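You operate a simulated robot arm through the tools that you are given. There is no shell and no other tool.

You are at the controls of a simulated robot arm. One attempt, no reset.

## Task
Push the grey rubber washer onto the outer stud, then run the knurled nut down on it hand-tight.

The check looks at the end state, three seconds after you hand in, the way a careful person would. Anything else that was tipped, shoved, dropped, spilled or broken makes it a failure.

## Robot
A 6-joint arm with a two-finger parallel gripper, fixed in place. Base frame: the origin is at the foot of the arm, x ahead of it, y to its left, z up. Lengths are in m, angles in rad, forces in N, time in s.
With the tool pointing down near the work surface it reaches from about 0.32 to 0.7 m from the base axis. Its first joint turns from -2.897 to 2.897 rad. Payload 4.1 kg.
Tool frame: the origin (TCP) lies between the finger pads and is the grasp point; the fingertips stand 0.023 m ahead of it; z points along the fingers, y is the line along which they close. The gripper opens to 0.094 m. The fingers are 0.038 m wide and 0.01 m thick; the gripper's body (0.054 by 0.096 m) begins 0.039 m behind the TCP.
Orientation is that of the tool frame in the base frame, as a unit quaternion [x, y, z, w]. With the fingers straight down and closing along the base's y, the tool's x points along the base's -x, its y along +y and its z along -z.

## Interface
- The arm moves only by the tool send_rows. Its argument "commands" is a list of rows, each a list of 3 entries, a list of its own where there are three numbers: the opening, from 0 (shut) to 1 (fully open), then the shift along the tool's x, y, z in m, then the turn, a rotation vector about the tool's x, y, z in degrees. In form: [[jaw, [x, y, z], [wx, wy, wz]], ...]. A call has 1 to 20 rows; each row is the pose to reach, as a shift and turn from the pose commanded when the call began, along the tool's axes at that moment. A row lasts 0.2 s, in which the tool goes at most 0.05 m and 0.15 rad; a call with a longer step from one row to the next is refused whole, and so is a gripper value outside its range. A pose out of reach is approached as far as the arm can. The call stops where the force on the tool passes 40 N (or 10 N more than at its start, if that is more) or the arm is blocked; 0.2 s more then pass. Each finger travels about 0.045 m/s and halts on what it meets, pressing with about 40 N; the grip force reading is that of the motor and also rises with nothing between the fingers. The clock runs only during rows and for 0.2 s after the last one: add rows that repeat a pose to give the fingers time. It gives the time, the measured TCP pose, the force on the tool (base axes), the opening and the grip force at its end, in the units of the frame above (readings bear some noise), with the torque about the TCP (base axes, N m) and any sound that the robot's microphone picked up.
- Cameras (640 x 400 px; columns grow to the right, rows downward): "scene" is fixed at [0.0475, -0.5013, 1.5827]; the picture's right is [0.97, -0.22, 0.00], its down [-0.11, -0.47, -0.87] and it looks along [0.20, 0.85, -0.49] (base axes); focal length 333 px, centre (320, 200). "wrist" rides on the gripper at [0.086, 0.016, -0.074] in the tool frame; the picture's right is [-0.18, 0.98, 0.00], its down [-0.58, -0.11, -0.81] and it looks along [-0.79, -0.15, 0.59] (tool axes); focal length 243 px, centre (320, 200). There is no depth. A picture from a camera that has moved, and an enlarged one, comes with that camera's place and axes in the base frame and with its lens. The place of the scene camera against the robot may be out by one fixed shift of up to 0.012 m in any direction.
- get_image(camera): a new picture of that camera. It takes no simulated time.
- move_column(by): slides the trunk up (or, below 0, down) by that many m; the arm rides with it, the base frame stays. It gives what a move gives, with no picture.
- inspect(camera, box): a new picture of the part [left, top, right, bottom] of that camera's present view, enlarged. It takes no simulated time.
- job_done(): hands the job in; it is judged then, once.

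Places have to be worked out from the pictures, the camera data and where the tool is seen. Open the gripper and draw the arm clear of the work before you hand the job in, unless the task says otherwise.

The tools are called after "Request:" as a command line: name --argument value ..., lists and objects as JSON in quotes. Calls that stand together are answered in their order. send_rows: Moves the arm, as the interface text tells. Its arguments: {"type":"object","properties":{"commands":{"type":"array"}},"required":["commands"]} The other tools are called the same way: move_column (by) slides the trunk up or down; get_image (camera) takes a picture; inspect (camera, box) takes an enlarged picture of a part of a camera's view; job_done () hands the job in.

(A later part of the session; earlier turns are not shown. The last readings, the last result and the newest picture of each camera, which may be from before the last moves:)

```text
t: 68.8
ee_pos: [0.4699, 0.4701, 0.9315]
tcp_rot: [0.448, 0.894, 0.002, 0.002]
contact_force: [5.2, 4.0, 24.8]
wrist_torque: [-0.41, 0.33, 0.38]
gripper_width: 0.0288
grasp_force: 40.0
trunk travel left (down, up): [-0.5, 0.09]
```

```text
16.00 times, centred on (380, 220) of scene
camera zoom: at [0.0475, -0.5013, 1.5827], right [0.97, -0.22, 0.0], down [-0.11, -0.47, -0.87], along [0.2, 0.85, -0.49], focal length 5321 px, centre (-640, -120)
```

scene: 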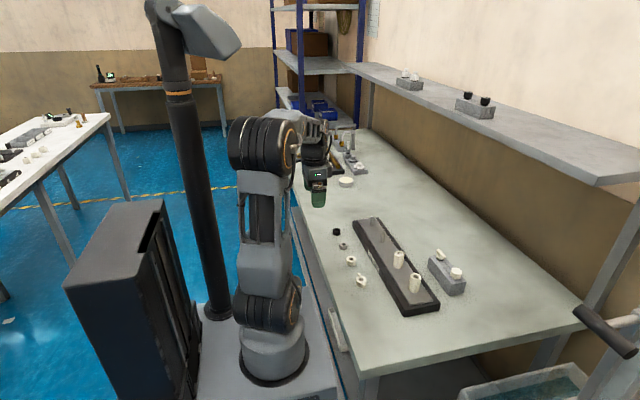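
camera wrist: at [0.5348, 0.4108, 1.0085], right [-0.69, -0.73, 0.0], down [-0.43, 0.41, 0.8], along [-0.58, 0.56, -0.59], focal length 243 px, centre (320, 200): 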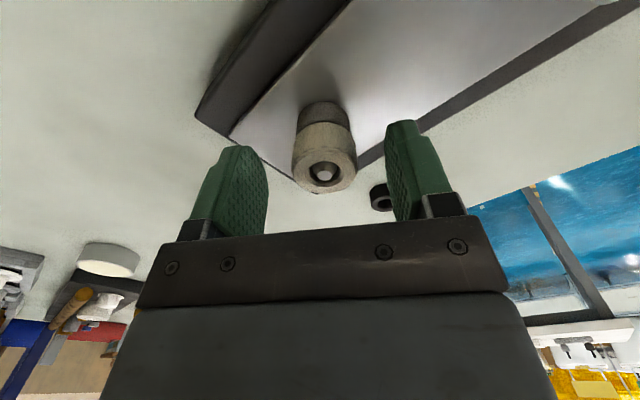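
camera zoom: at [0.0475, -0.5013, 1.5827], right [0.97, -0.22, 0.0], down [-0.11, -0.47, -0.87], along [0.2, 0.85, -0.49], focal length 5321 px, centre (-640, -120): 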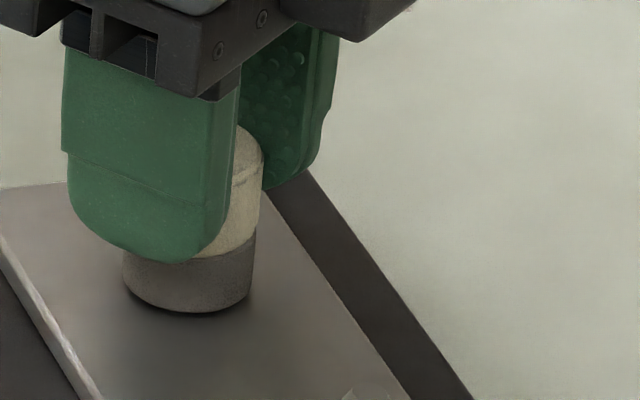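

Torque is now 0.38 N·m with no further descent, and the scene view shows the nut resting against the washer. I turn another 48° clockwise to confirm it comes up tight.

Request:
send_rows --commands '[[0.1, [0.0, 0, 0], [0, 0, 8]], [0.1, [0.0, 0, 0], [0, 0, 16]], [0.1, [0.0, 0, 0], [0, 0, 24]], [0.1, [0.0, 0, 0], [0, 0, 32]], [0.1, [0.0, 0, 0], [0, 0, 40]], [0.1, [0.0, 0, 0], [0, 0, 48]]]'

Request:
inspect --camera "wrist" --box '[240, 70, 400, 190]'

Request:
inspect --camera "scene" --box '[365, 208, 395, 232]'

```text
t: 70.2
ee_pos: [0.4692, 0.4694, 0.9311]
tcp_rot: [0.773, 0.634, 0.003, 0.001]
contact_force: [9.9, -0.8, 25.0]
wrist_torque: [-0.04, 0.51, 0.25]
gripper_width: 0.0286
grasp_force: 40.2
trunk travel left (down, up): [-0.5, 0.09]
```

```text
3.33 times, centred on (320, 130) of wrist
camera zoom: at [0.5011, 0.5513, 1.0071], right [0.93, -0.37, 0.0], down [-0.22, -0.55, 0.8], along [-0.3, -0.75, -0.6], focal length 809 px, centre (320, 433)
```

zoom: 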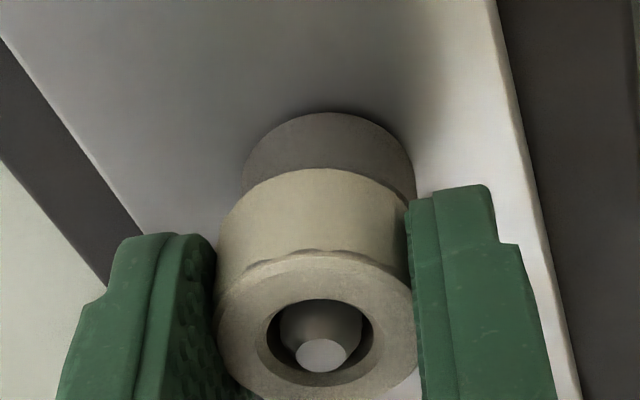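

```text
16.00 times, centred on (380, 220) of scene
camera zoom: at [0.0475, -0.5013, 1.5827], right [0.97, -0.22, 0.0], down [-0.11, -0.47, -0.87], along [0.2, 0.85, -0.49], focal length 5321 px, centre (-640, -120)
```

zoom: 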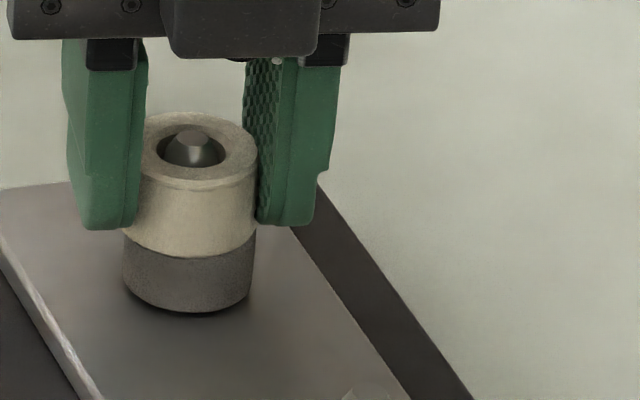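

No gap remains between nut and washer. I relieve the downward push, release, and rotate back for a final tightening stroke without thrust, so that the torque reading reflects real tightness.

Request:
send_rows --commands '[[0.1, [0, 0, -0.0015], [0, 0, 0]], [0.4, [0, 0, -0.002], [0, 0, 0]], [0.6, [0, 0, -0.002], [0, 0, 0]], [0.7, [0, 0, -0.002], [0, 0, 0]], [0.7, [0, 0, -0.002], [0, 0, -8]], [0.7, [0, 0, -0.002], [0, 0, -16]], [0.7, [0, 0, -0.002], [0, 0, -24]], [0.7, [0, 0, -0.002], [0, 0, -32]], [0.7, [0, 0, -0.002], [0, 0, -40]], [0.7, [0, 0, -0.002], [0, 0, -48]], [0.7, [0, 0, -0.002], [0, 0, -56]], [0.7, [0, 0, -0.002], [0, 0, -64]], [0.7, [0, 0, -0.002], [0, 0, -72]], [0.7, [0, 0, -0.002], [0, 0, -80]], [0.7, [0, 0, -0.002], [0, 0, -88]], [0.7, [0, 0, -0.002], [0, 0, -96]], [0.7, [0, 0, -0.002], [0, 0, -104]], [0.7, [0, 0, -0.002], [0, 0, -112]], [0.7, [0, 0, -0.002], [0, 0, -112]]]'

Request:
get_image --camera "wrist"

Request:
inspect --camera "wrist" --box '[240, 70, 400, 190]'

Request:
inspect --camera "scene" --box '[365, 208, 395, 232]'

```text
t: 74.2
ee_pos: [0.4682, 0.4708, 0.9313]
tcp_rot: [-0.097, 0.995, 0.0, 0.002]
contact_force: [0.1, -0.6, -0.4]
wrist_torque: [-0.01, 0.0, -0.01]
gripper_width: 0.0656
grasp_force: 0.1
trunk travel left (down, up): [-0.5, 0.09]
```

```text
taken
camera wrist: at [0.3802, 0.4705, 1.0069], right [-0.01, 1.0, 0.0], down [0.59, 0.01, 0.81], along [0.81, 0.01, -0.59], focal length 243 px, centre (320, 200)
```

wrist: 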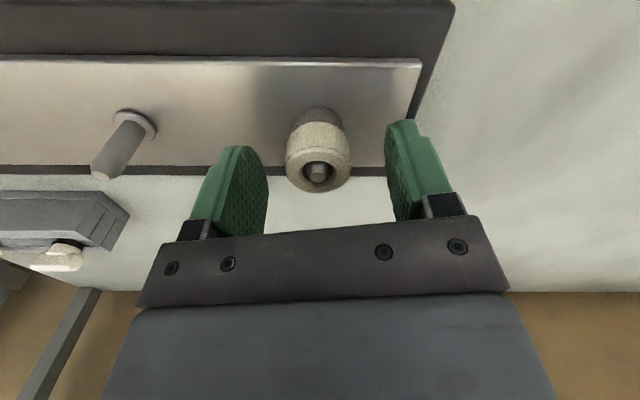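

```text
3.33 times, centred on (320, 130) of wrist
camera zoom: at [0.3802, 0.4705, 1.0069], right [-0.01, 1.0, 0.0], down [0.59, 0.01, 0.81], along [0.81, 0.01, -0.59], focal length 809 px, centre (320, 433)
```

zoom: 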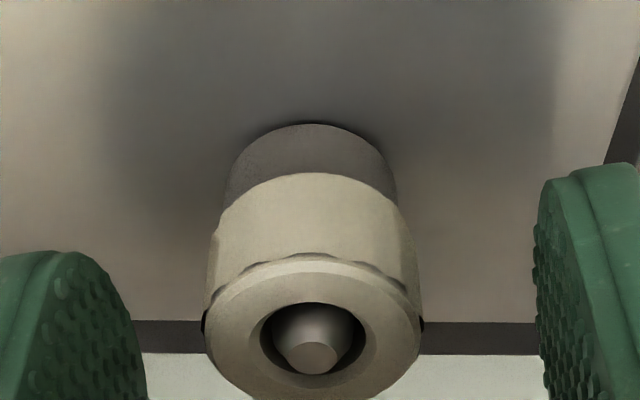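

```text
16.00 times, centred on (380, 220) of scene
camera zoom: at [0.0475, -0.5013, 1.5827], right [0.97, -0.22, 0.0], down [-0.11, -0.47, -0.87], along [0.2, 0.85, -0.49], focal length 5321 px, centre (-640, -120)
```

zoom: 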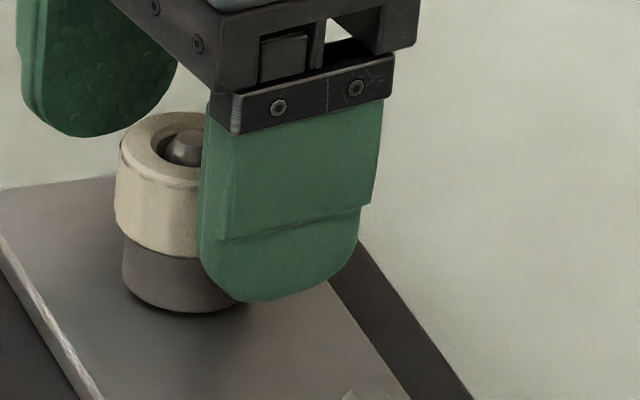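

The nut now bears on the washer; the measured offset between their lower edges equals the washer's height. I rotate back another 120°, re-centring by about 1 mm, for a tightening stroke.

Request:
send_rows --commands '[[0.7, [-0.0006, -0.0012, 0], [0, 0, -8]], [0.7, [-0.0006, -0.0012, 0], [0, 0, -16]], [0.7, [-0.0006, -0.0012, 0], [0, 0, -24]], [0.7, [-0.0006, -0.0012, 0], [0, 0, -32]], [0.7, [-0.0006, -0.0012, 0], [0, 0, -40]], [0.7, [-0.0006, -0.0012, 0], [0, 0, -48]], [0.7, [-0.0006, -0.0012, 0], [0, 0, -56]], [0.7, [-0.0006, -0.0012, 0], [0, 0, -64]], [0.7, [-0.0006, -0.0012, 0], [0, 0, -72]], [0.7, [-0.0006, -0.0012, 0], [0, 0, -80]], [0.7, [-0.0006, -0.0012, 0], [0, 0, -88]], [0.7, [-0.0006, -0.0012, 0], [0, 0, -96]], [0.7, [-0.0006, -0.0012, 0], [0, 0, -104]], [0.7, [-0.0006, -0.0012, 0], [0, 0, -112]], [0.7, [-0.0006, -0.0012, 0], [0, 0, -120]], [0.7, [-0.0006, -0.0012, 0], [0, 0, -128]], [0.7, [-0.0006, -0.0012, 0], [0, 0, -128]], [0.7, [-0.0006, -0.0012, 0], [0, 0, -128]]]'

Request:
inspect --camera "wrist" --box '[240, 70, 400, 190]'

```text
t: 78.0
ee_pos: [0.47, 0.4693, 0.9314]
tcp_rot: [0.937, -0.349, 0.001, 0.0]
contact_force: [0.6, -0.2, 0.3]
wrist_torque: [-0.01, -0.03, 0.0]
gripper_width: 0.0656
grasp_force: 0.1
trunk travel left (down, up): [-0.5, 0.09]
```

```text
3.33 times, centred on (320, 130) of wrist
camera zoom: at [0.5239, 0.401, 1.0071], right [-0.78, -0.62, 0.0], down [-0.37, 0.46, 0.81], along [-0.5, 0.63, -0.59], focal length 809 px, centre (320, 433)
```

zoom: 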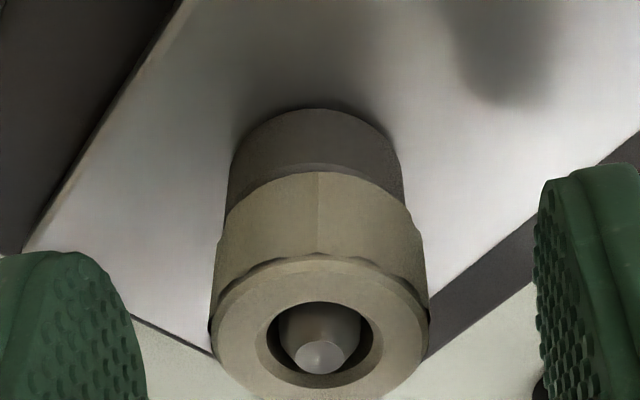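

Centred again, with a facet edge of the nut visible as a rotation marker. I grip and turn 40° with no downward feed, then read the torque.

Request:
send_rows --commands '[[0.7, [-0.001, 0, 0.0], [0, 0, 0]], [0.7, [-0.001, 0, 0.0], [0, 0, 0]], [0.4, [-0.001, 0, 0], [0, 0, 0]], [0.2, [-0.001, 0, 0], [0, 0, 0]], [0.1, [-0.001, 0, 0], [0, 0, 0]], [0.1, [-0.001, 0, 0], [0, 0, 0]], [0.1, [-0.001, 0, 0], [0, 0, 0]], [0.1, [-0.001, 0, 0], [0, 0, 8]], [0.1, [-0.001, 0, 0], [0, 0, 16]], [0.1, [-0.001, 0, 0], [0, 0, 24]], [0.1, [-0.001, 0, 0], [0, 0, 32]], [0.1, [-0.001, 0, 0], [0, 0, 40]]]'

Request:
inspect --camera "wrist" --box '[240, 70, 400, 190]'

```text
t: 80.6
ee_pos: [0.4708, 0.4714, 0.9315]
tcp_rot: [0.76, -0.65, 0.001, -0.002]
contact_force: [4.2, 2.0, -0.3]
wrist_torque: [-0.13, 0.23, 0.43]
gripper_width: 0.0298
grasp_force: 39.8
trunk travel left (down, up): [-0.5, 0.09]
```

```text
3.33 times, centred on (320, 130) of wrist
camera zoom: at [0.4663, 0.3827, 1.0067], right [-1.0, 0.03, 0.0], down [0.01, 0.59, 0.81], along [0.03, 0.81, -0.59], focal length 809 px, centre (320, 433)
```

zoom: 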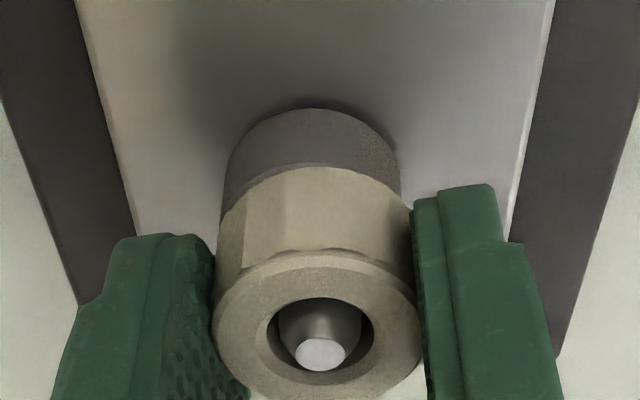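

With zero thrust the resisting torque is now 0.43 N·m, so the nut is tightening on the washer itself. I turn 40° more and compare the torque and the facet marker.

Request:
send_rows --commands '[[0.1, [0, 0, 0], [0, 0, 8]], [0.1, [0, 0, 0], [0, 0, 16]], [0.1, [0, 0, 0], [0, 0, 24]], [0.1, [0, 0, 0], [0, 0, 32]], [0.1, [0, 0, 0], [0, 0, 40]]]'

Request:
inspect --camera "wrist" --box '[240, 70, 400, 190]'

```text
t: 81.8
ee_pos: [0.469, 0.4699, 0.9307]
tcp_rot: [-0.492, 0.871, -0.001, 0.002]
contact_force: [3.1, 0.0, 3.7]
wrist_torque: [-0.07, 0.04, 0.48]
gripper_width: 0.0299
grasp_force: 40.4
trunk travel left (down, up): [-0.5, 0.09]
```

```text
3.33 times, centred on (320, 130) of wrist
camera zoom: at [0.4104, 0.4044, 1.0065], right [-0.75, 0.67, 0.0], down [0.39, 0.44, 0.81], along [0.54, 0.6, -0.59], focal length 809 px, centre (320, 433)
```

zoom: 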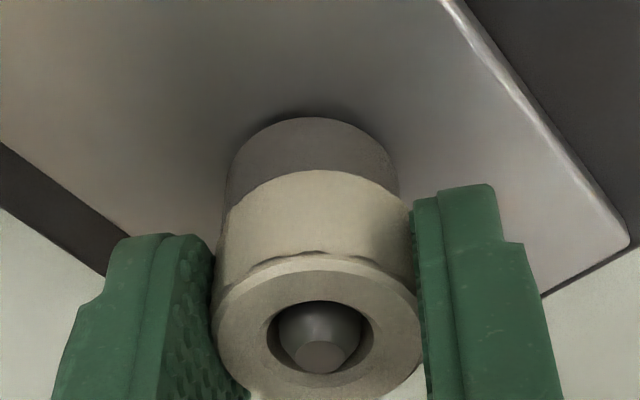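

Torque rose to 0.48 N·m. I continue clockwise another 80°.

Request:
send_rows --commands '[[0.1, [0, 0, 0], [0, 0, 8]], [0.1, [0, 0, 0], [0, 0, 16]], [0.1, [0, 0, 0], [0, 0, 24]], [0.1, [0, 0, 0], [0, 0, 32]], [0.1, [0, 0, 0], [0, 0, 40]], [0.1, [0, 0, 0], [0, 0, 48]], [0.1, [0, 0, 0], [0, 0, 56]], [0.1, [0, 0, 0], [0, 0, 64]], [0.1, [0, 0, 0], [0, 0, 72]], [0.1, [0, 0, 0], [0, 0, 80]]]'

Request:
inspect --camera "wrist" --box '[240, 70, 400, 190]'

Request:
inspect --camera "scene" --box '[365, 208, 395, 232]'

```text
t: 84.0
ee_pos: [0.4689, 0.4711, 0.9317]
tcp_rot: [0.183, 0.983, 0.0, 0.002]
contact_force: [0.1, -1.7, 4.4]
wrist_torque: [-0.39, 0.02, 0.38]
gripper_width: 0.029
grasp_force: 40.1
trunk travel left (down, up): [-0.5, 0.09]
```

```text
3.33 times, centred on (320, 130) of wrist
camera zoom: at [0.3932, 0.5169, 1.0064], right [0.52, 0.85, 0.0], down [0.5, -0.31, 0.81], along [0.69, -0.42, -0.59], focal length 809 px, centre (320, 433)
```

zoom: 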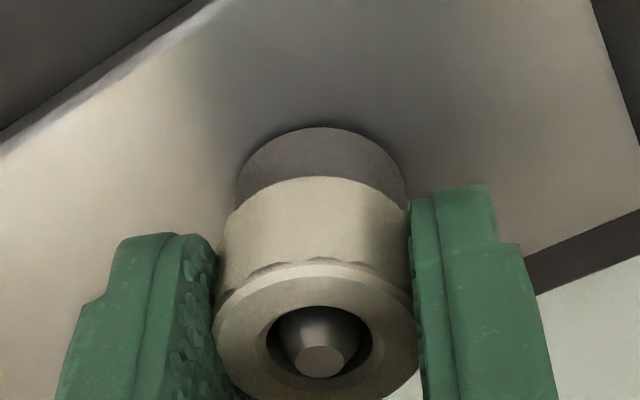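

```text
16.00 times, centred on (380, 220) of scene
camera zoom: at [0.0475, -0.5013, 1.5827], right [0.97, -0.22, 0.0], down [-0.11, -0.47, -0.87], along [0.2, 0.85, -0.49], focal length 5321 px, centre (-640, -120)
```

zoom: 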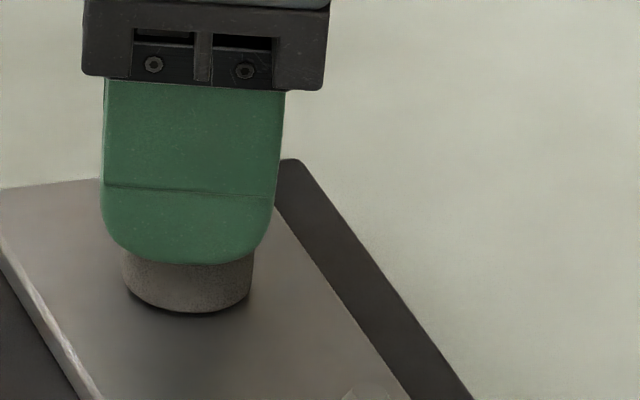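

Torque hovers around 0.4–0.5 N·m and the jaw width pulses as the fingers ride over the knurl, which suggests the grip is slipping on a tight nut. I finish this stroke with 80° more, then verify by viewing from the same angle as before.

Request:
send_rows --commands '[[0.1, [0, 0, 0], [0, 0, 8]], [0.1, [0, 0, 0], [0, 0, 16]], [0.1, [0, 0, 0], [0, 0, 24]], [0.1, [0, 0, 0], [0, 0, 32]], [0.1, [0, 0, 0], [0, 0, 40]], [0.1, [0, 0, 0], [0, 0, 48]], [0.1, [0, 0, 0], [0, 0, 56]], [0.1, [0, 0, 0], [0, 0, 64]], [0.1, [0, 0, 0], [0, 0, 72]], [0.1, [0, 0, 0], [0, 0, 80]]]'

Request:
inspect --camera "wrist" --box '[240, 70, 400, 190]'

Request:
inspect --camera "scene" --box '[365, 208, 395, 232]'

```text
t: 86.2
ee_pos: [0.4702, 0.4696, 0.9312]
tcp_rot: [0.772, 0.636, 0.001, 0.001]
contact_force: [4.1, -0.5, 2.0]
wrist_torque: [-0.05, 0.1, 0.32]
gripper_width: 0.0299
grasp_force: 39.9
trunk travel left (down, up): [-0.5, 0.09]
```

```text
3.33 times, centred on (320, 130) of wrist
camera zoom: at [0.5015, 0.5517, 1.0068], right [0.93, -0.37, 0.0], down [-0.22, -0.55, 0.81], along [-0.3, -0.75, -0.59], focal length 809 px, centre (320, 433)
```

zoom: 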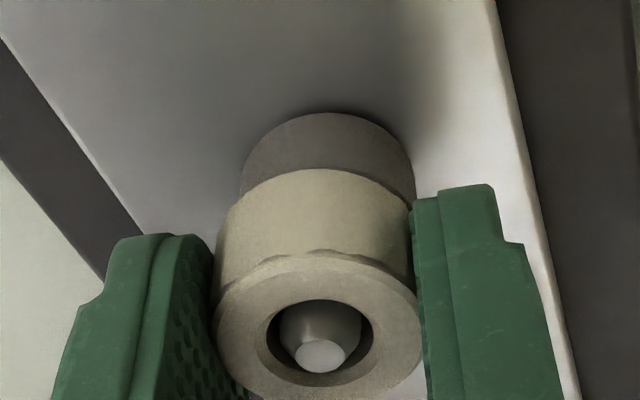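

```text
16.00 times, centred on (380, 220) of scene
camera zoom: at [0.0475, -0.5013, 1.5827], right [0.97, -0.22, 0.0], down [-0.11, -0.47, -0.87], along [0.2, 0.85, -0.49], focal length 5321 px, centre (-640, -120)
```

zoom: 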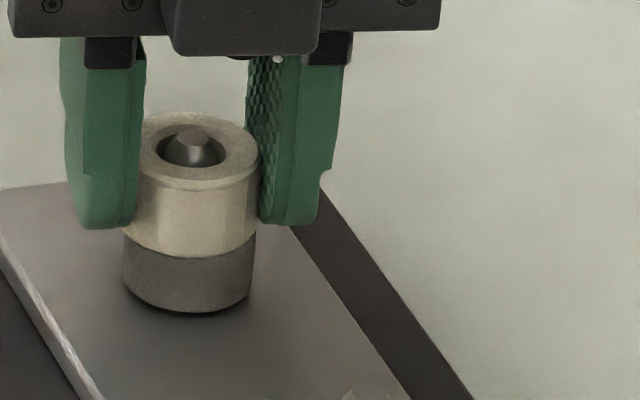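

The nut's height in the scene view is unchanged after that whole stroke, so it is no longer advancing. For a clean check I open the jaw and record the nut's facets from this angle, then back off 24° and re-grip for a test turn.

Request:
send_rows --commands '[[0.3, [0, 0, 0], [0, 0, 0]], [0.5, [0, 0, 0], [0, 0, 0]], [0.6, [0, 0, 0], [0, 0, 0]], [0.6, [0, 0, 0], [0, 0, 0]]]'

Request:
inspect --camera "wrist" --box '[270, 100, 370, 190]'

Request:
inspect --camera "scene" --box '[368, 210, 390, 230]'

```text
t: 87.2
ee_pos: [0.4701, 0.4698, 0.9315]
tcp_rot: [0.771, 0.636, 0.001, 0.002]
contact_force: [0.8, 0.8, 0.4]
wrist_torque: [0.0, 0.02, 0.0]
gripper_width: 0.0566
grasp_force: 0.0
trunk travel left (down, up): [-0.5, 0.09]
```

```text
4.44 times, centred on (320, 145) of wrist
camera zoom: at [0.5006, 0.5523, 1.0071], right [0.93, -0.37, 0.0], down [-0.22, -0.55, 0.81], along [-0.29, -0.75, -0.59], focal length 1078 px, centre (320, 444)
```

zoom: 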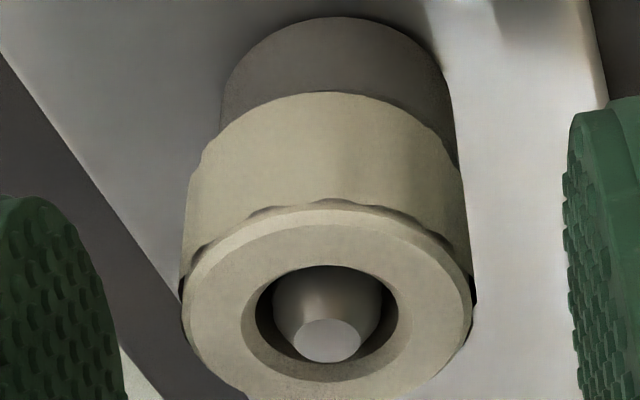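

```text
16.00 times, centred on (379, 220) of scene
camera zoom: at [0.0475, -0.5013, 1.5827], right [0.97, -0.22, 0.0], down [-0.11, -0.47, -0.87], along [0.2, 0.85, -0.49], focal length 5321 px, centre (-624, -120)
```

zoom: 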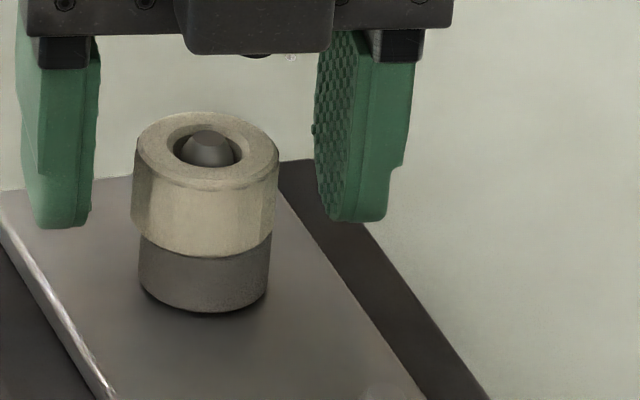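

The nut sits flat on the washer, and I have the facet positions as a reference. Now the test turn: back 24°, grip, forward 24°, read the torque.

Request:
send_rows --commands '[[0.6, [0, 0, 0], [0, 0, -8]], [0.6, [0, 0, 0], [0, 0, -16]], [0.6, [0, 0, 0], [0, 0, -24]], [0.6, [0, 0, 0], [0, 0, -24]], [0.4, [0, 0, 0], [0, 0, -24]], [0.2, [0, 0, 0], [0, 0, -24]], [0.1, [0, 0, 0], [0, 0, -24]], [0.1, [0, 0, 0], [0, 0, -24]], [0.1, [0, 0, 0], [0, 0, -24]], [0.1, [0, 0, 0], [0, 0, -18]], [0.1, [0, 0, 0], [0, 0, -12]], [0.1, [0, 0, 0], [0, 0, -6]], [0.1, [0, 0, 0], [0, 0, 0]]]'

Request:
inspect --camera "wrist" --box '[270, 100, 370, 190]'

```text
t: 90.0
ee_pos: [0.4691, 0.4695, 0.9317]
tcp_rot: [0.772, 0.636, 0.001, 0.001]
contact_force: [7.7, 1.4, 1.9]
wrist_torque: [-0.05, 0.06, 0.26]
gripper_width: 0.03
grasp_force: 40.0
trunk travel left (down, up): [-0.5, 0.09]
```

```text
4.44 times, centred on (320, 145) of wrist
camera zoom: at [0.5014, 0.5517, 1.0068], right [0.93, -0.37, 0.0], down [-0.22, -0.55, 0.81], along [-0.3, -0.75, -0.59], focal length 1078 px, centre (320, 444)
```

zoom: 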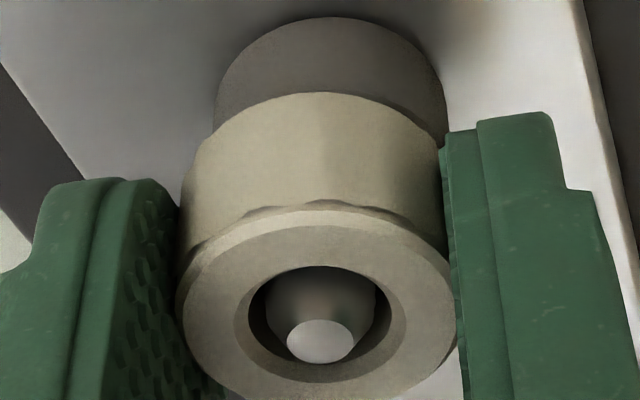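

I open the jaw again to compare the facets with the reference view from the same angle.

Request:
send_rows --commands '[[0.3, [0, 0, 0], [0, 0, 0]], [0.5, [0, 0, 0], [0, 0, 0]], [0.6, [0, 0, 0], [0, 0, 0]], [0.6, [0, 0, 0], [0, 0, 0]]]'

Request:
inspect --camera "wrist" --box '[270, 100, 370, 190]'

Request:
inspect --camera "scene" --box '[368, 210, 390, 230]'

```text
t: 91.0
ee_pos: [0.4677, 0.4709, 0.9315]
tcp_rot: [0.771, 0.636, 0.001, 0.001]
contact_force: [-0.7, -0.8, -0.6]
wrist_torque: [0.01, 0.01, -0.01]
gripper_width: 0.0565
grasp_force: 0.0
trunk travel left (down, up): [-0.5, 0.09]
```

```text
4.44 times, centred on (320, 145) of wrist
camera zoom: at [0.4999, 0.5524, 1.0069], right [0.93, -0.37, 0.0], down [-0.22, -0.55, 0.81], along [-0.29, -0.75, -0.59], focal length 1078 px, centre (320, 444)
```

zoom: 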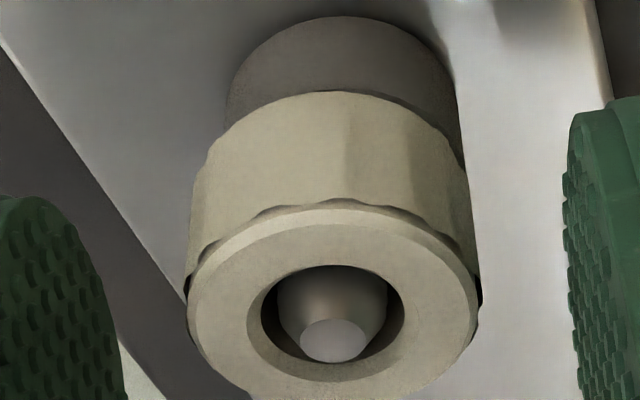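

```text
16.00 times, centred on (379, 220) of scene
camera zoom: at [0.0475, -0.5013, 1.5827], right [0.97, -0.22, 0.0], down [-0.11, -0.47, -0.87], along [0.2, 0.85, -0.49], focal length 5321 px, centre (-624, -120)
```

zoom: 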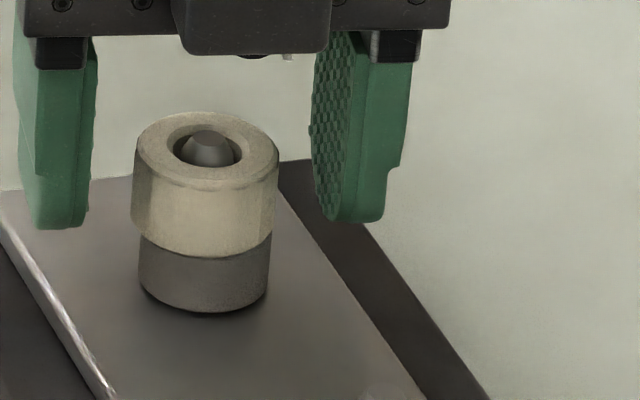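

The facet positions match the reference and the nut height is unchanged, so the nut held still while the fingers slipped at about 0.3–0.45 N·m. It is hand-tight on the washer. I raise the open gripper straight up clear of the stud.

Request:
send_rows --commands '[[0.65, [0, 0, -0.01], [0, 0, 0]], [0.7, [0, 0, -0.03], [0, 0, 0]], [0.7, [0, 0, -0.06], [0, 0, 0]], [0.7, [0, 0, -0.1], [0, 0, 0]], [0.7, [0, 0, -0.1], [0, 0, 0]], [0.7, [0, 0, -0.1], [0, 0, 0]]]'

Request:
get_image --camera "wrist"

Request:
inspect --camera "wrist" --box '[270, 30, 370, 120]'

Request:
inspect --camera "scene" --box '[360, 205, 400, 235]'

```text
t: 92.4
ee_pos: [0.4686, 0.4721, 1.0328]
tcp_rot: [0.771, 0.636, 0.001, 0.001]
contact_force: [-0.6, 0.3, 0.1]
wrist_torque: [-0.01, -0.02, -0.04]
gripper_width: 0.066
grasp_force: 0.0
trunk travel left (down, up): [-0.5, 0.09]
```

```text
taken
camera wrist: at [0.5007, 0.5536, 1.1079], right [0.93, -0.37, 0.0], down [-0.22, -0.55, 0.81], along [-0.29, -0.75, -0.59], focal length 243 px, centre (320, 200)
```

wrist: 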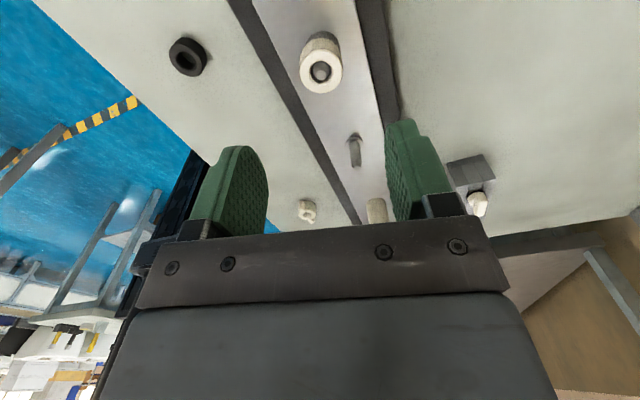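

```text
4.44 times, centred on (320, 75) of wrist
camera zoom: at [0.5007, 0.5536, 1.1079], right [0.93, -0.37, 0.0], down [-0.22, -0.55, 0.81], along [-0.29, -0.75, -0.59], focal length 1078 px, centre (320, 756)
```

zoom: 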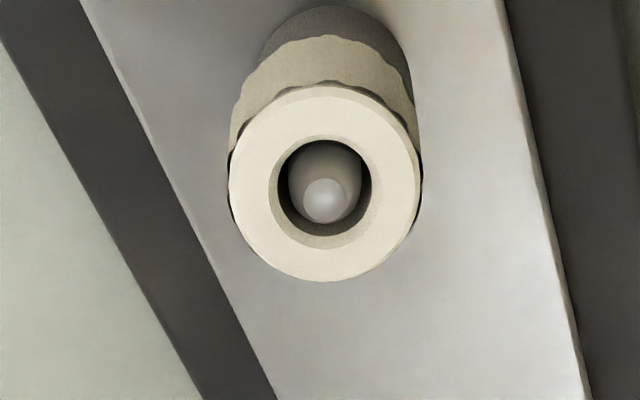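

```text
13.33 times, centred on (380, 220) of scene
camera zoom: at [0.0475, -0.5013, 1.5827], right [0.97, -0.22, 0.0], down [-0.11, -0.47, -0.87], along [0.2, 0.85, -0.49], focal length 4434 px, centre (-480, -67)
```

zoom: 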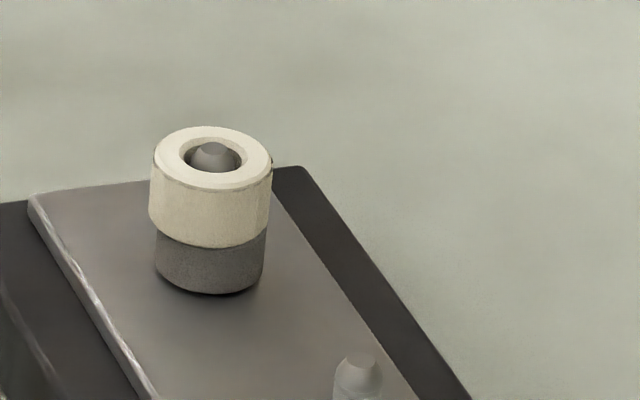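

The gripper is clear and the assembly looks right. The nut overhangs the washer slightly, which could hide a small gap, so I zoom in hard on the joint and the whole row of parts.

Request:
inspect --camera "scene" --box '[369, 210, 383, 226]'

Request:
get_image --camera "scene"

```text
16.00 times, centred on (376, 218) of scene
camera zoom: at [0.0475, -0.5013, 1.5827], right [0.97, -0.22, 0.0], down [-0.11, -0.47, -0.87], along [0.2, 0.85, -0.49], focal length 5321 px, centre (-576, -88)
```

zoom: 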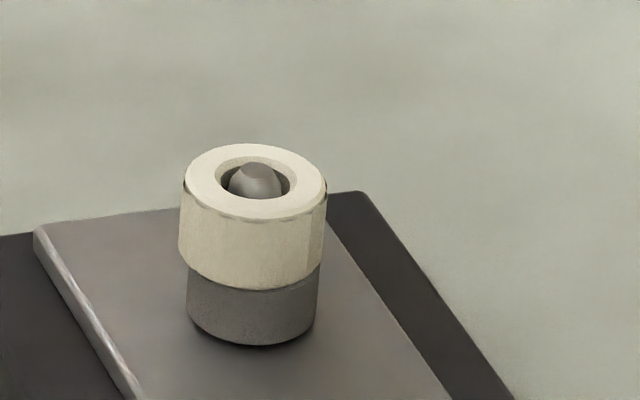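

```text
taken
```

scene: 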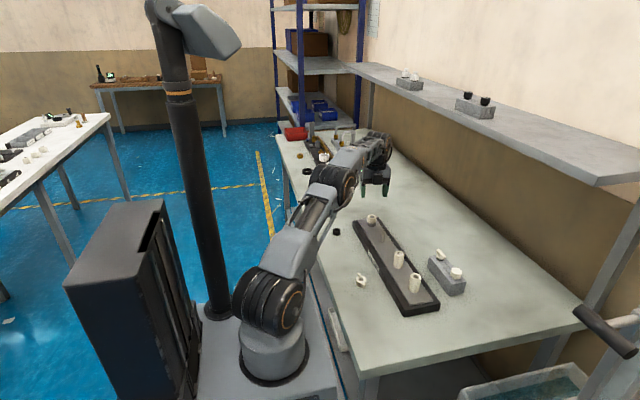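

From these angles the nut's overhang can hide a gap of up to about 3 mm, so I want a low-angle look at the joint. I swing the open gripper away at safe height and rotate so the wrist camera can view the nut and washer from the side.

Request:
send_rows --commands '[[0.7, [-0.0046, -0.015, 0], [0, 0, -8]], [0.7, [-0.0093, -0.03, 0], [0, 0, -16]], [0.7, [-0.0139, -0.045, 0], [0, 0, -24]], [0.7, [-0.0185, -0.06, 0], [0, 0, -32]], [0.7, [-0.0232, -0.075, 0], [0, 0, -40]], [0.7, [-0.0278, -0.09, 0], [0, 0, -48]], [0.7, [-0.0324, -0.105, 0], [0, 0, -56]], [0.7, [-0.037, -0.12, 0], [0, 0, -64]], [0.7, [-0.0417, -0.135, 0], [0, 0, -72]], [0.7, [-0.0463, -0.15, 0], [0, 0, -80]], [0.7, [-0.0509, -0.165, 0], [0, 0, -88]], [0.7, [-0.0556, -0.18, 0], [0, 0, -96]], [0.7, [-0.0602, -0.195, 0], [0, 0, -104]], [0.7, [-0.0648, -0.21, 0], [0, 0, -112]], [0.7, [-0.0695, -0.225, 0], [0, 0, -120]], [0.7, [-0.0741, -0.24, 0], [0, 0, -128]], [0.7, [-0.0787, -0.255, 0], [0, 0, -136]], [0.7, [-0.0833, -0.27, 0], [0, 0, -144]], [0.7, [-0.088, -0.285, 0], [0, 0, -152]], [0.7, [-0.0926, -0.2995, 0], [0, 0, -160]]]'

Request:
get_image --camera "wrist"

```text
t: 96.6
ee_pos: [0.1566, 0.4366, 1.029]
tcp_rot: [-0.494, 0.869, -0.002, 0.001]
contact_force: [0.7, 0.8, 0.4]
wrist_torque: [-0.03, -0.02, -0.02]
gripper_width: 0.0656
grasp_force: 0.1
trunk travel left (down, up): [-0.5, 0.09]
```

```text
taken
camera wrist: at [0.0978, 0.3706, 1.1049], right [-0.75, 0.66, 0.0], down [0.39, 0.44, 0.81], along [0.54, 0.6, -0.59], focal length 243 px, centre (320, 200)
```

wrist: 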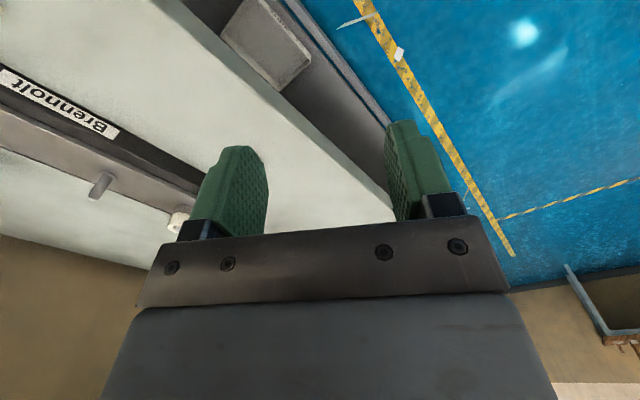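

The nut is visible just left of the gripper. I descend 0.095 m here, which is off the plate and clear of all parts, and rotate 16° more to view the joint from a low angle.

Request:
send_rows --commands '[[0.7, [0, 0, 0.015], [0, 0, -5]], [0.7, [0, 0, 0.035], [0, 0, -10]], [0.7, [0, 0, 0.055], [0, 0, -16]], [0.7, [0, 0, 0.075], [0, 0, -16]], [0.7, [0, 0, 0.095], [0, 0, -16]], [0.7, [0, 0, 0.095], [0, 0, -16]]]'

Request:
get_image --camera "wrist"

Request:
inspect --camera "wrist" --box '[60, 200, 140, 260]'

```text
t: 98.0
ee_pos: [0.1577, 0.4369, 0.9345]
tcp_rot: [-0.609, 0.793, -0.001, 0.001]
contact_force: [-0.5, -0.7, 0.7]
wrist_torque: [-0.01, 0.02, 0.0]
gripper_width: 0.066
grasp_force: 0.0
trunk travel left (down, up): [-0.5, 0.09]
```

```text
taken
camera wrist: at [0.1188, 0.3579, 1.0096], right [-0.9, 0.43, 0.0], down [0.25, 0.53, 0.81], along [0.35, 0.73, -0.59], focal length 243 px, centre (320, 200)
```

wrist: 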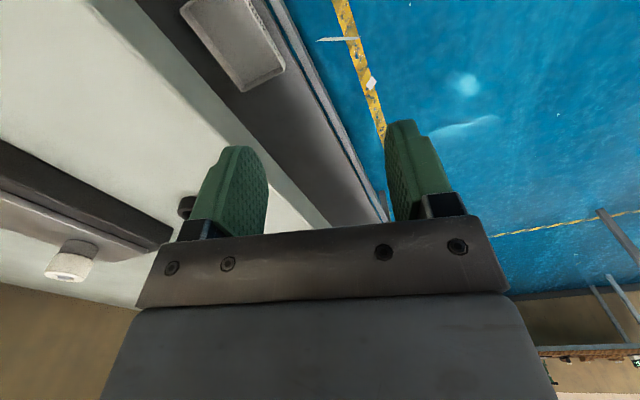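

```text
6.67 times, centred on (100, 230) of wrist
camera zoom: at [0.1188, 0.3579, 1.0096], right [-0.9, 0.43, 0.0], down [0.25, 0.53, 0.81], along [0.35, 0.73, -0.59], focal length 1618 px, centre (1787, 0)
```

zoom: 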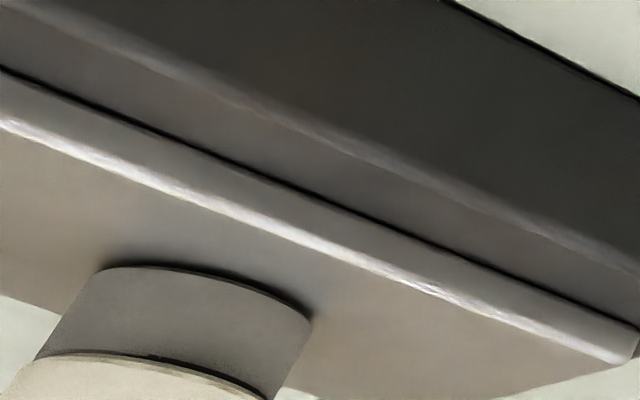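

The joint is visible at the left edge. I zoom in on it.

Request:
inspect --camera "wrist" --box '[35, 230, 110, 290]'

Request:
inspect --camera "wrist" --box '[55, 235, 95, 275]'

```text
6.67 times, centred on (72, 260) of wrist
camera zoom: at [0.1188, 0.3579, 1.0096], right [-0.9, 0.43, 0.0], down [0.25, 0.53, 0.81], along [0.35, 0.73, -0.59], focal length 1618 px, centre (1970, -200)
```

zoom: 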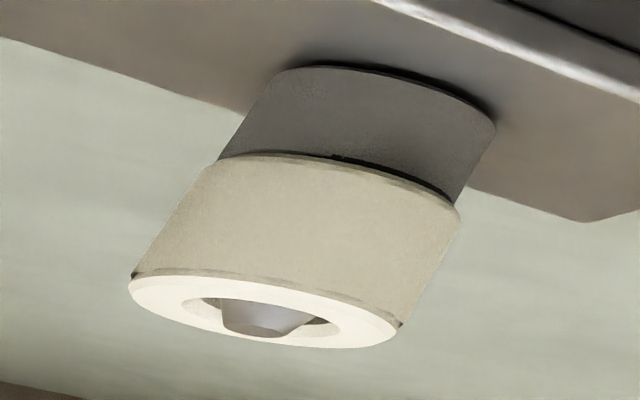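

```text
10.00 times, centred on (75, 255) of wrist
camera zoom: at [0.1188, 0.3579, 1.0096], right [-0.9, 0.43, 0.0], down [0.25, 0.53, 0.81], along [0.35, 0.73, -0.59], focal length 2426 px, centre (2770, -350)
```

zoom: 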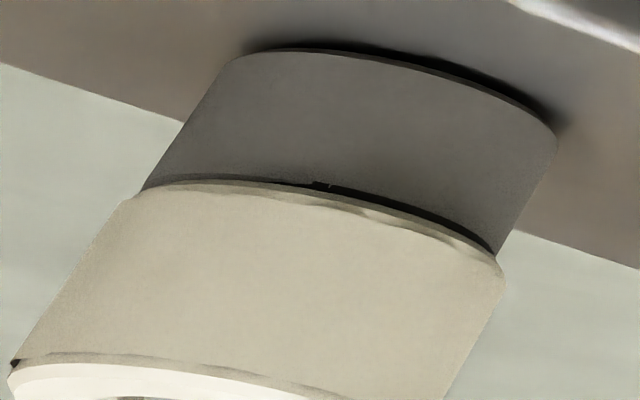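

The low view shows the nut bearing on the washer on one side, with a thin dark line (under about 1 mm) on the other. It may be chamfer shadow or a slight cock of the nut. To be sure it is properly home, I go back for one more well-centred tightening stroke.

Request:
send_rows --commands '[[0.7, [0, 0, -0.03], [0, 0, 0]], [0.7, [0, 0, -0.065], [0, 0, 0]], [0.7, [0, 0, -0.1], [0, 0, 0]], [0.7, [-0.0141, -0.0365, -0.1], [0, 0, -6]], [0.7, [-0.0282, -0.0729, -0.1], [0, 0, -12]], [0.7, [-0.0423, -0.1094, -0.1], [0, 0, -18]], [0.7, [-0.0564, -0.1458, -0.1], [0, 0, -24]], [0.7, [-0.0704, -0.1823, -0.1], [0, 0, -30]], [0.7, [-0.0845, -0.2187, -0.1], [0, 0, -36]], [0.7, [-0.0986, -0.2552, -0.1], [0, 0, -42]], [0.7, [-0.1127, -0.2916, -0.1], [0, 0, -48]], [0.7, [-0.1127, -0.2916, -0.1], [0, 0, -48]], [0.7, [-0.1127, -0.2916, -0.1], [0, 0, -48]]]'

Request:
get_image --camera "wrist"

Request:
inspect --camera "wrist" --box '[270, 30, 370, 120]'

```text
t: 100.8
ee_pos: [0.4689, 0.4685, 1.0365]
tcp_rot: [0.879, -0.476, 0.001, 0.0]
contact_force: [-0.5, 1.0, 0.1]
wrist_torque: [0.0, 0.03, 0.0]
gripper_width: 0.0656
grasp_force: 0.1
trunk travel left (down, up): [-0.5, 0.09]
```

```text
taken
camera wrist: at [0.5019, 0.3878, 1.1123], right [-0.92, -0.38, 0.0], down [-0.23, 0.55, 0.81], along [-0.31, 0.74, -0.59], focal length 243 px, centre (320, 200)
```

wrist: 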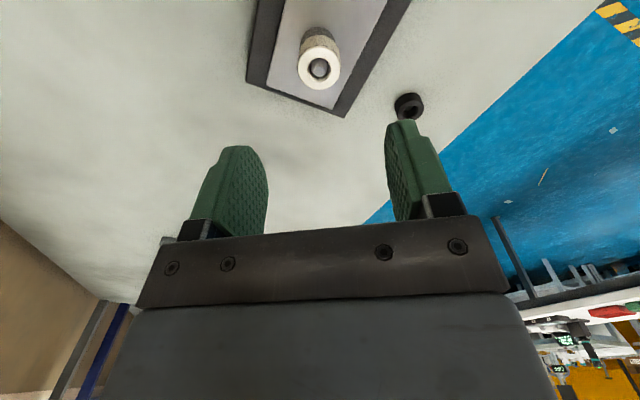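

```text
4.44 times, centred on (320, 75) of wrist
camera zoom: at [0.5019, 0.3878, 1.1123], right [-0.92, -0.38, 0.0], down [-0.23, 0.55, 0.81], along [-0.31, 0.74, -0.59], focal length 1078 px, centre (320, 756)
```

zoom: 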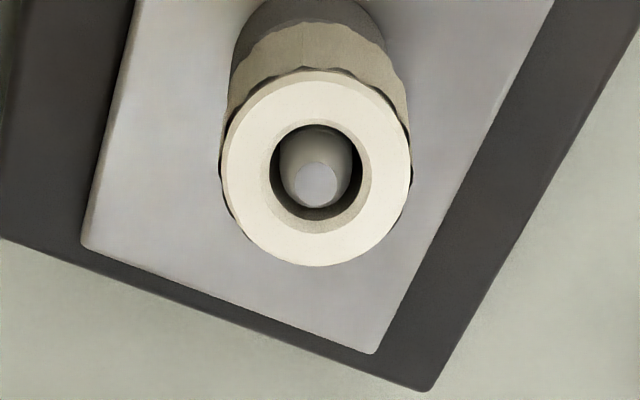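

Over the nut again at about −123° yaw. I descend around it with a small centring correction (open jaw, 16 mm clearance each side).

Request:
send_rows --commands '[[0.7, [-0.0012, -0.0008, 0.02], [0, 0, 0]], [0.7, [-0.0012, -0.0008, 0.05], [0, 0, 0]], [0.7, [-0.0012, -0.0008, 0.075], [0, 0, 0]], [0.7, [-0.0012, -0.0008, 0.095], [0, 0, 0]], [0.7, [-0.0012, -0.0008, 0.1065], [0, 0, 0]], [0.7, [-0.0012, -0.0008, 0.1065], [0, 0, 0]], [0.7, [-0.0012, -0.0008, 0.1065], [0, 0, 0]]]'

Request:
inspect --camera "wrist" --box '[240, 70, 400, 190]'

```text
t: 102.4
ee_pos: [0.4678, 0.4723, 0.9293]
tcp_rot: [0.879, -0.477, 0.002, -0.001]
contact_force: [0.0, 0.0, 1.0]
wrist_torque: [0.02, 0.02, 0.01]
gripper_width: 0.0657
grasp_force: 0.1
trunk travel left (down, up): [-0.5, 0.09]
```

```text
3.33 times, centred on (320, 130) of wrist
camera zoom: at [0.5011, 0.3908, 1.0049], right [-0.92, -0.38, 0.0], down [-0.23, 0.55, 0.81], along [-0.31, 0.75, -0.59], focal length 809 px, centre (320, 433)
```

zoom: 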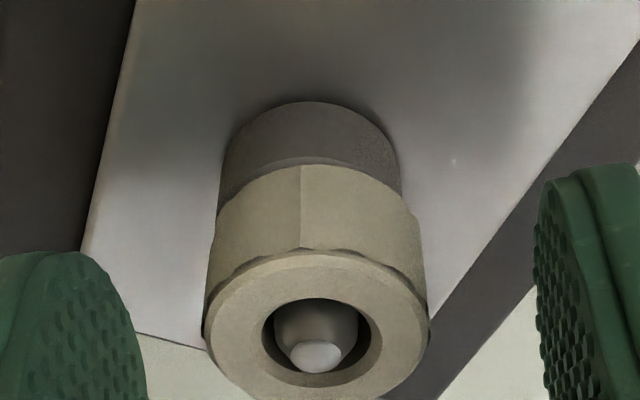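

The facet edge is almost where it was before the last 260° of stroke, so the nut had turned only a few degrees there and was holding. I re-centre 1.4 mm, grip, press lightly down and turn 48°.

Request:
send_rows --commands '[[0.7, [0.0014, -0.0003, 0], [0, 0, 0]], [0.7, [0.0014, -0.0003, 0], [0, 0, 0]], [0.4, [0.0014, -0.0003, 0], [0, 0, 0]], [0.2, [0.0014, -0.0003, 0], [0, 0, 0]], [0.0, [0.0014, -0.0003, 0], [0, 0, 0]], [0.0, [0.0014, -0.0003, 0], [0, 0, 0]], [0.0, [0.0014, -0.0003, 0.0005], [0, 0, 0]], [0.0, [0.0014, -0.0003, 0.001], [0, 0, 0]], [0.0, [0.0014, -0.0003, 0.0015], [0, 0, 6]], [0.0, [0.0014, -0.0003, 0.0015], [0, 0, 12]], [0.0, [0.0014, -0.0003, 0.0015], [0, 0, 18]], [0.0, [0.0014, -0.0003, 0.0015], [0, 0, 24]]]'

Request:
inspect --camera "wrist" --box '[240, 70, 400, 190]'

```text
t: 105.0
ee_pos: [0.4705, 0.4707, 0.9278]
tcp_rot: [0.761, -0.649, 0.002, -0.002]
contact_force: [5.6, 4.2, 6.7]
wrist_torque: [-0.03, 0.09, 0.45]
gripper_width: 0.0301
grasp_force: 40.5
trunk travel left (down, up): [-0.5, 0.09]
```

```text
3.33 times, centred on (320, 130) of wrist
camera zoom: at [0.4661, 0.3825, 1.0035], right [-1.0, 0.03, 0.0], down [0.01, 0.59, 0.81], along [0.03, 0.81, -0.59], focal length 809 px, centre (320, 433)
```

zoom: 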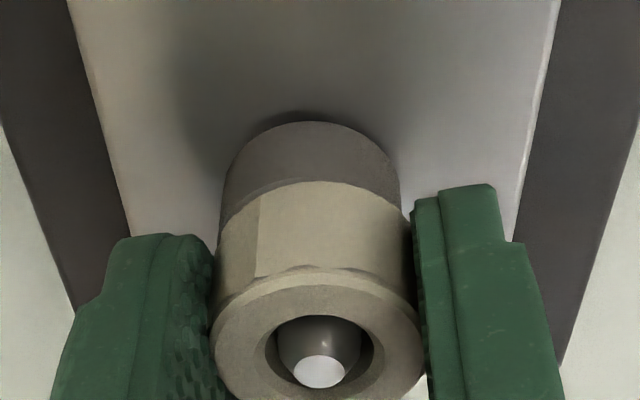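

After turning the tool 24° the facet edge stayed fixed in the world: the fingers slipped at 0.45 N·m and the nut did not move, so it is fully hand-tight. I ease off the thrust, open, and lift straight clear.

Request:
send_rows --commands '[[0.0, [0, 0, -0.0012], [0, 0, 0]], [0.3, [0, 0, -0.0012], [0, 0, 0]], [0.5, [0, 0, -0.0012], [0, 0, 0]], [0.7, [0, 0, -0.0012], [0, 0, 0]], [0.7, [0, 0, -0.0012], [0, 0, 0]], [0.7, [0, 0, -0.015], [0, 0, 0]], [0.7, [0, 0, -0.04], [0, 0, 0]], [0.7, [0, 0, -0.075], [0, 0, 0]], [0.7, [0, 0, -0.11], [0, 0, 0]], [0.7, [0, 0, -0.11], [0, 0, 0]]]'

Request:
get_image --camera "wrist"

Request:
inspect --camera "scene" --box '[369, 210, 383, 226]'

```text
t: 107.2
ee_pos: [0.4691, 0.4708, 1.0385]
tcp_rot: [0.761, -0.649, 0.0, -0.002]
contact_force: [-0.2, 1.2, 0.4]
wrist_torque: [0.05, -0.04, -0.01]
gripper_width: 0.0658
grasp_force: 0.1
trunk travel left (down, up): [-0.5, 0.09]
```

```text
taken
camera wrist: at [0.4667, 0.3827, 1.1138], right [-1.0, 0.03, 0.0], down [0.01, 0.59, 0.81], along [0.02, 0.81, -0.59], focal length 243 px, centre (320, 200)
```

wrist: 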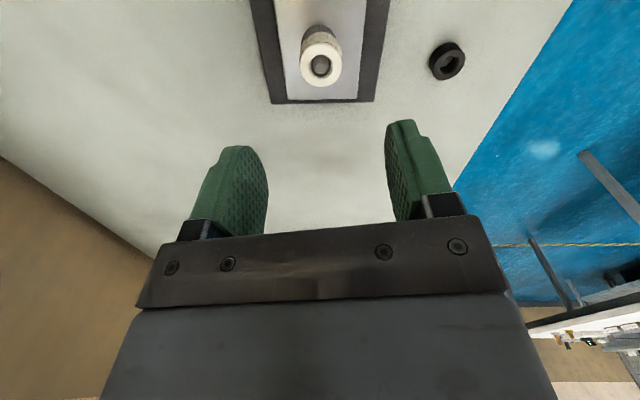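

```text
16.00 times, centred on (376, 218) of scene
camera zoom: at [0.0475, -0.5013, 1.5827], right [0.97, -0.22, 0.0], down [-0.11, -0.47, -0.87], along [0.2, 0.85, -0.49], focal length 5321 px, centre (-576, -88)
```

zoom: 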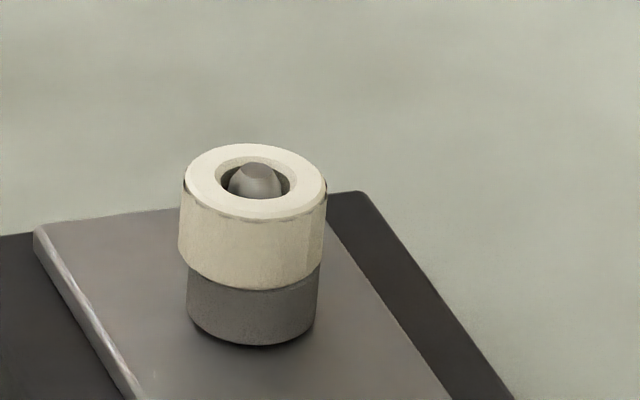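

The assembly is unchanged and upright. I retreat to a low vantage point from a different direction, clear of all parts, for a last side view of the joint.

Request:
send_rows --commands '[[0.7, [0.0177, 0.035, 0], [0, 0, -1]], [0.7, [0.0355, 0.07, 0], [0, 0, -2]], [0.7, [0.0532, 0.105, 0], [0, 0, -3]], [0.7, [0.0709, 0.14, 0], [0, 0, -4]], [0.7, [0.0886, 0.175, 0], [0, 0, -5]], [0.7, [0.1064, 0.21, 0], [0, 0, -6]], [0.7, [0.1241, 0.2451, 0], [0, 0, -6]], [0.7, [0.1418, 0.2801, 0], [0, 0, -6]], [0.7, [0.1418, 0.2801, 0.03], [0, 0, -6]], [0.7, [0.1418, 0.2801, 0.06], [0, 0, -6]], [0.7, [0.1418, 0.2801, 0.085], [0, 0, -6]], [0.7, [0.1418, 0.2801, 0.1], [0, 0, -6]], [0.7, [0.1418, 0.2801, 0.1], [0, 0, -6]]]'

Request:
get_image --camera "wrist"

Request:
inspect --camera "wrist" --box '[35, 230, 110, 290]'

```text
t: 110.0
ee_pos: [0.2143, 0.2876, 0.9376]
tcp_rot: [0.793, -0.609, 0.001, -0.002]
contact_force: [0.6, 0.0, 0.4]
wrist_torque: [0.04, -0.01, 0.0]
gripper_width: 0.0657
grasp_force: 0.1
trunk travel left (down, up): [-0.5, 0.09]
```

```text
taken
camera wrist: at [0.221, 0.1987, 1.0126], right [-1.0, -0.08, 0.0], down [-0.05, 0.59, 0.81], along [-0.06, 0.8, -0.59], focal length 243 px, centre (320, 200)
```

wrist: 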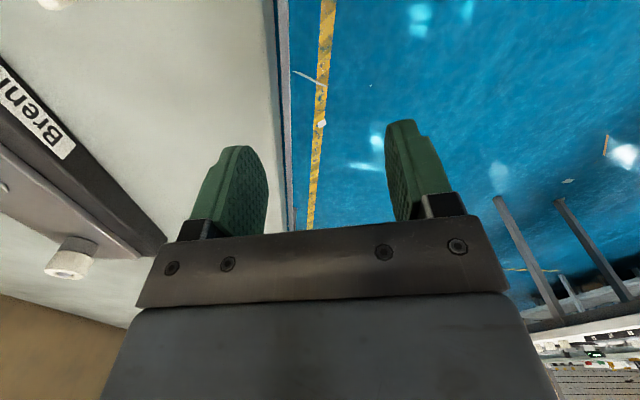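

```text
6.67 times, centred on (72, 260) of wrist
camera zoom: at [0.221, 0.1987, 1.0126], right [-1.0, -0.08, 0.0], down [-0.05, 0.59, 0.81], along [-0.06, 0.8, -0.59], focal length 1618 px, centre (1970, -200)
```

zoom: 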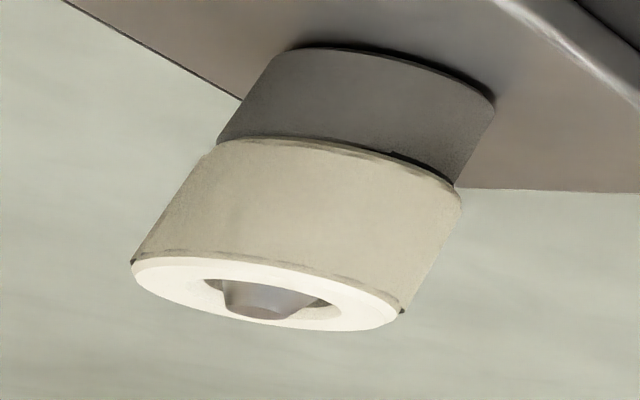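

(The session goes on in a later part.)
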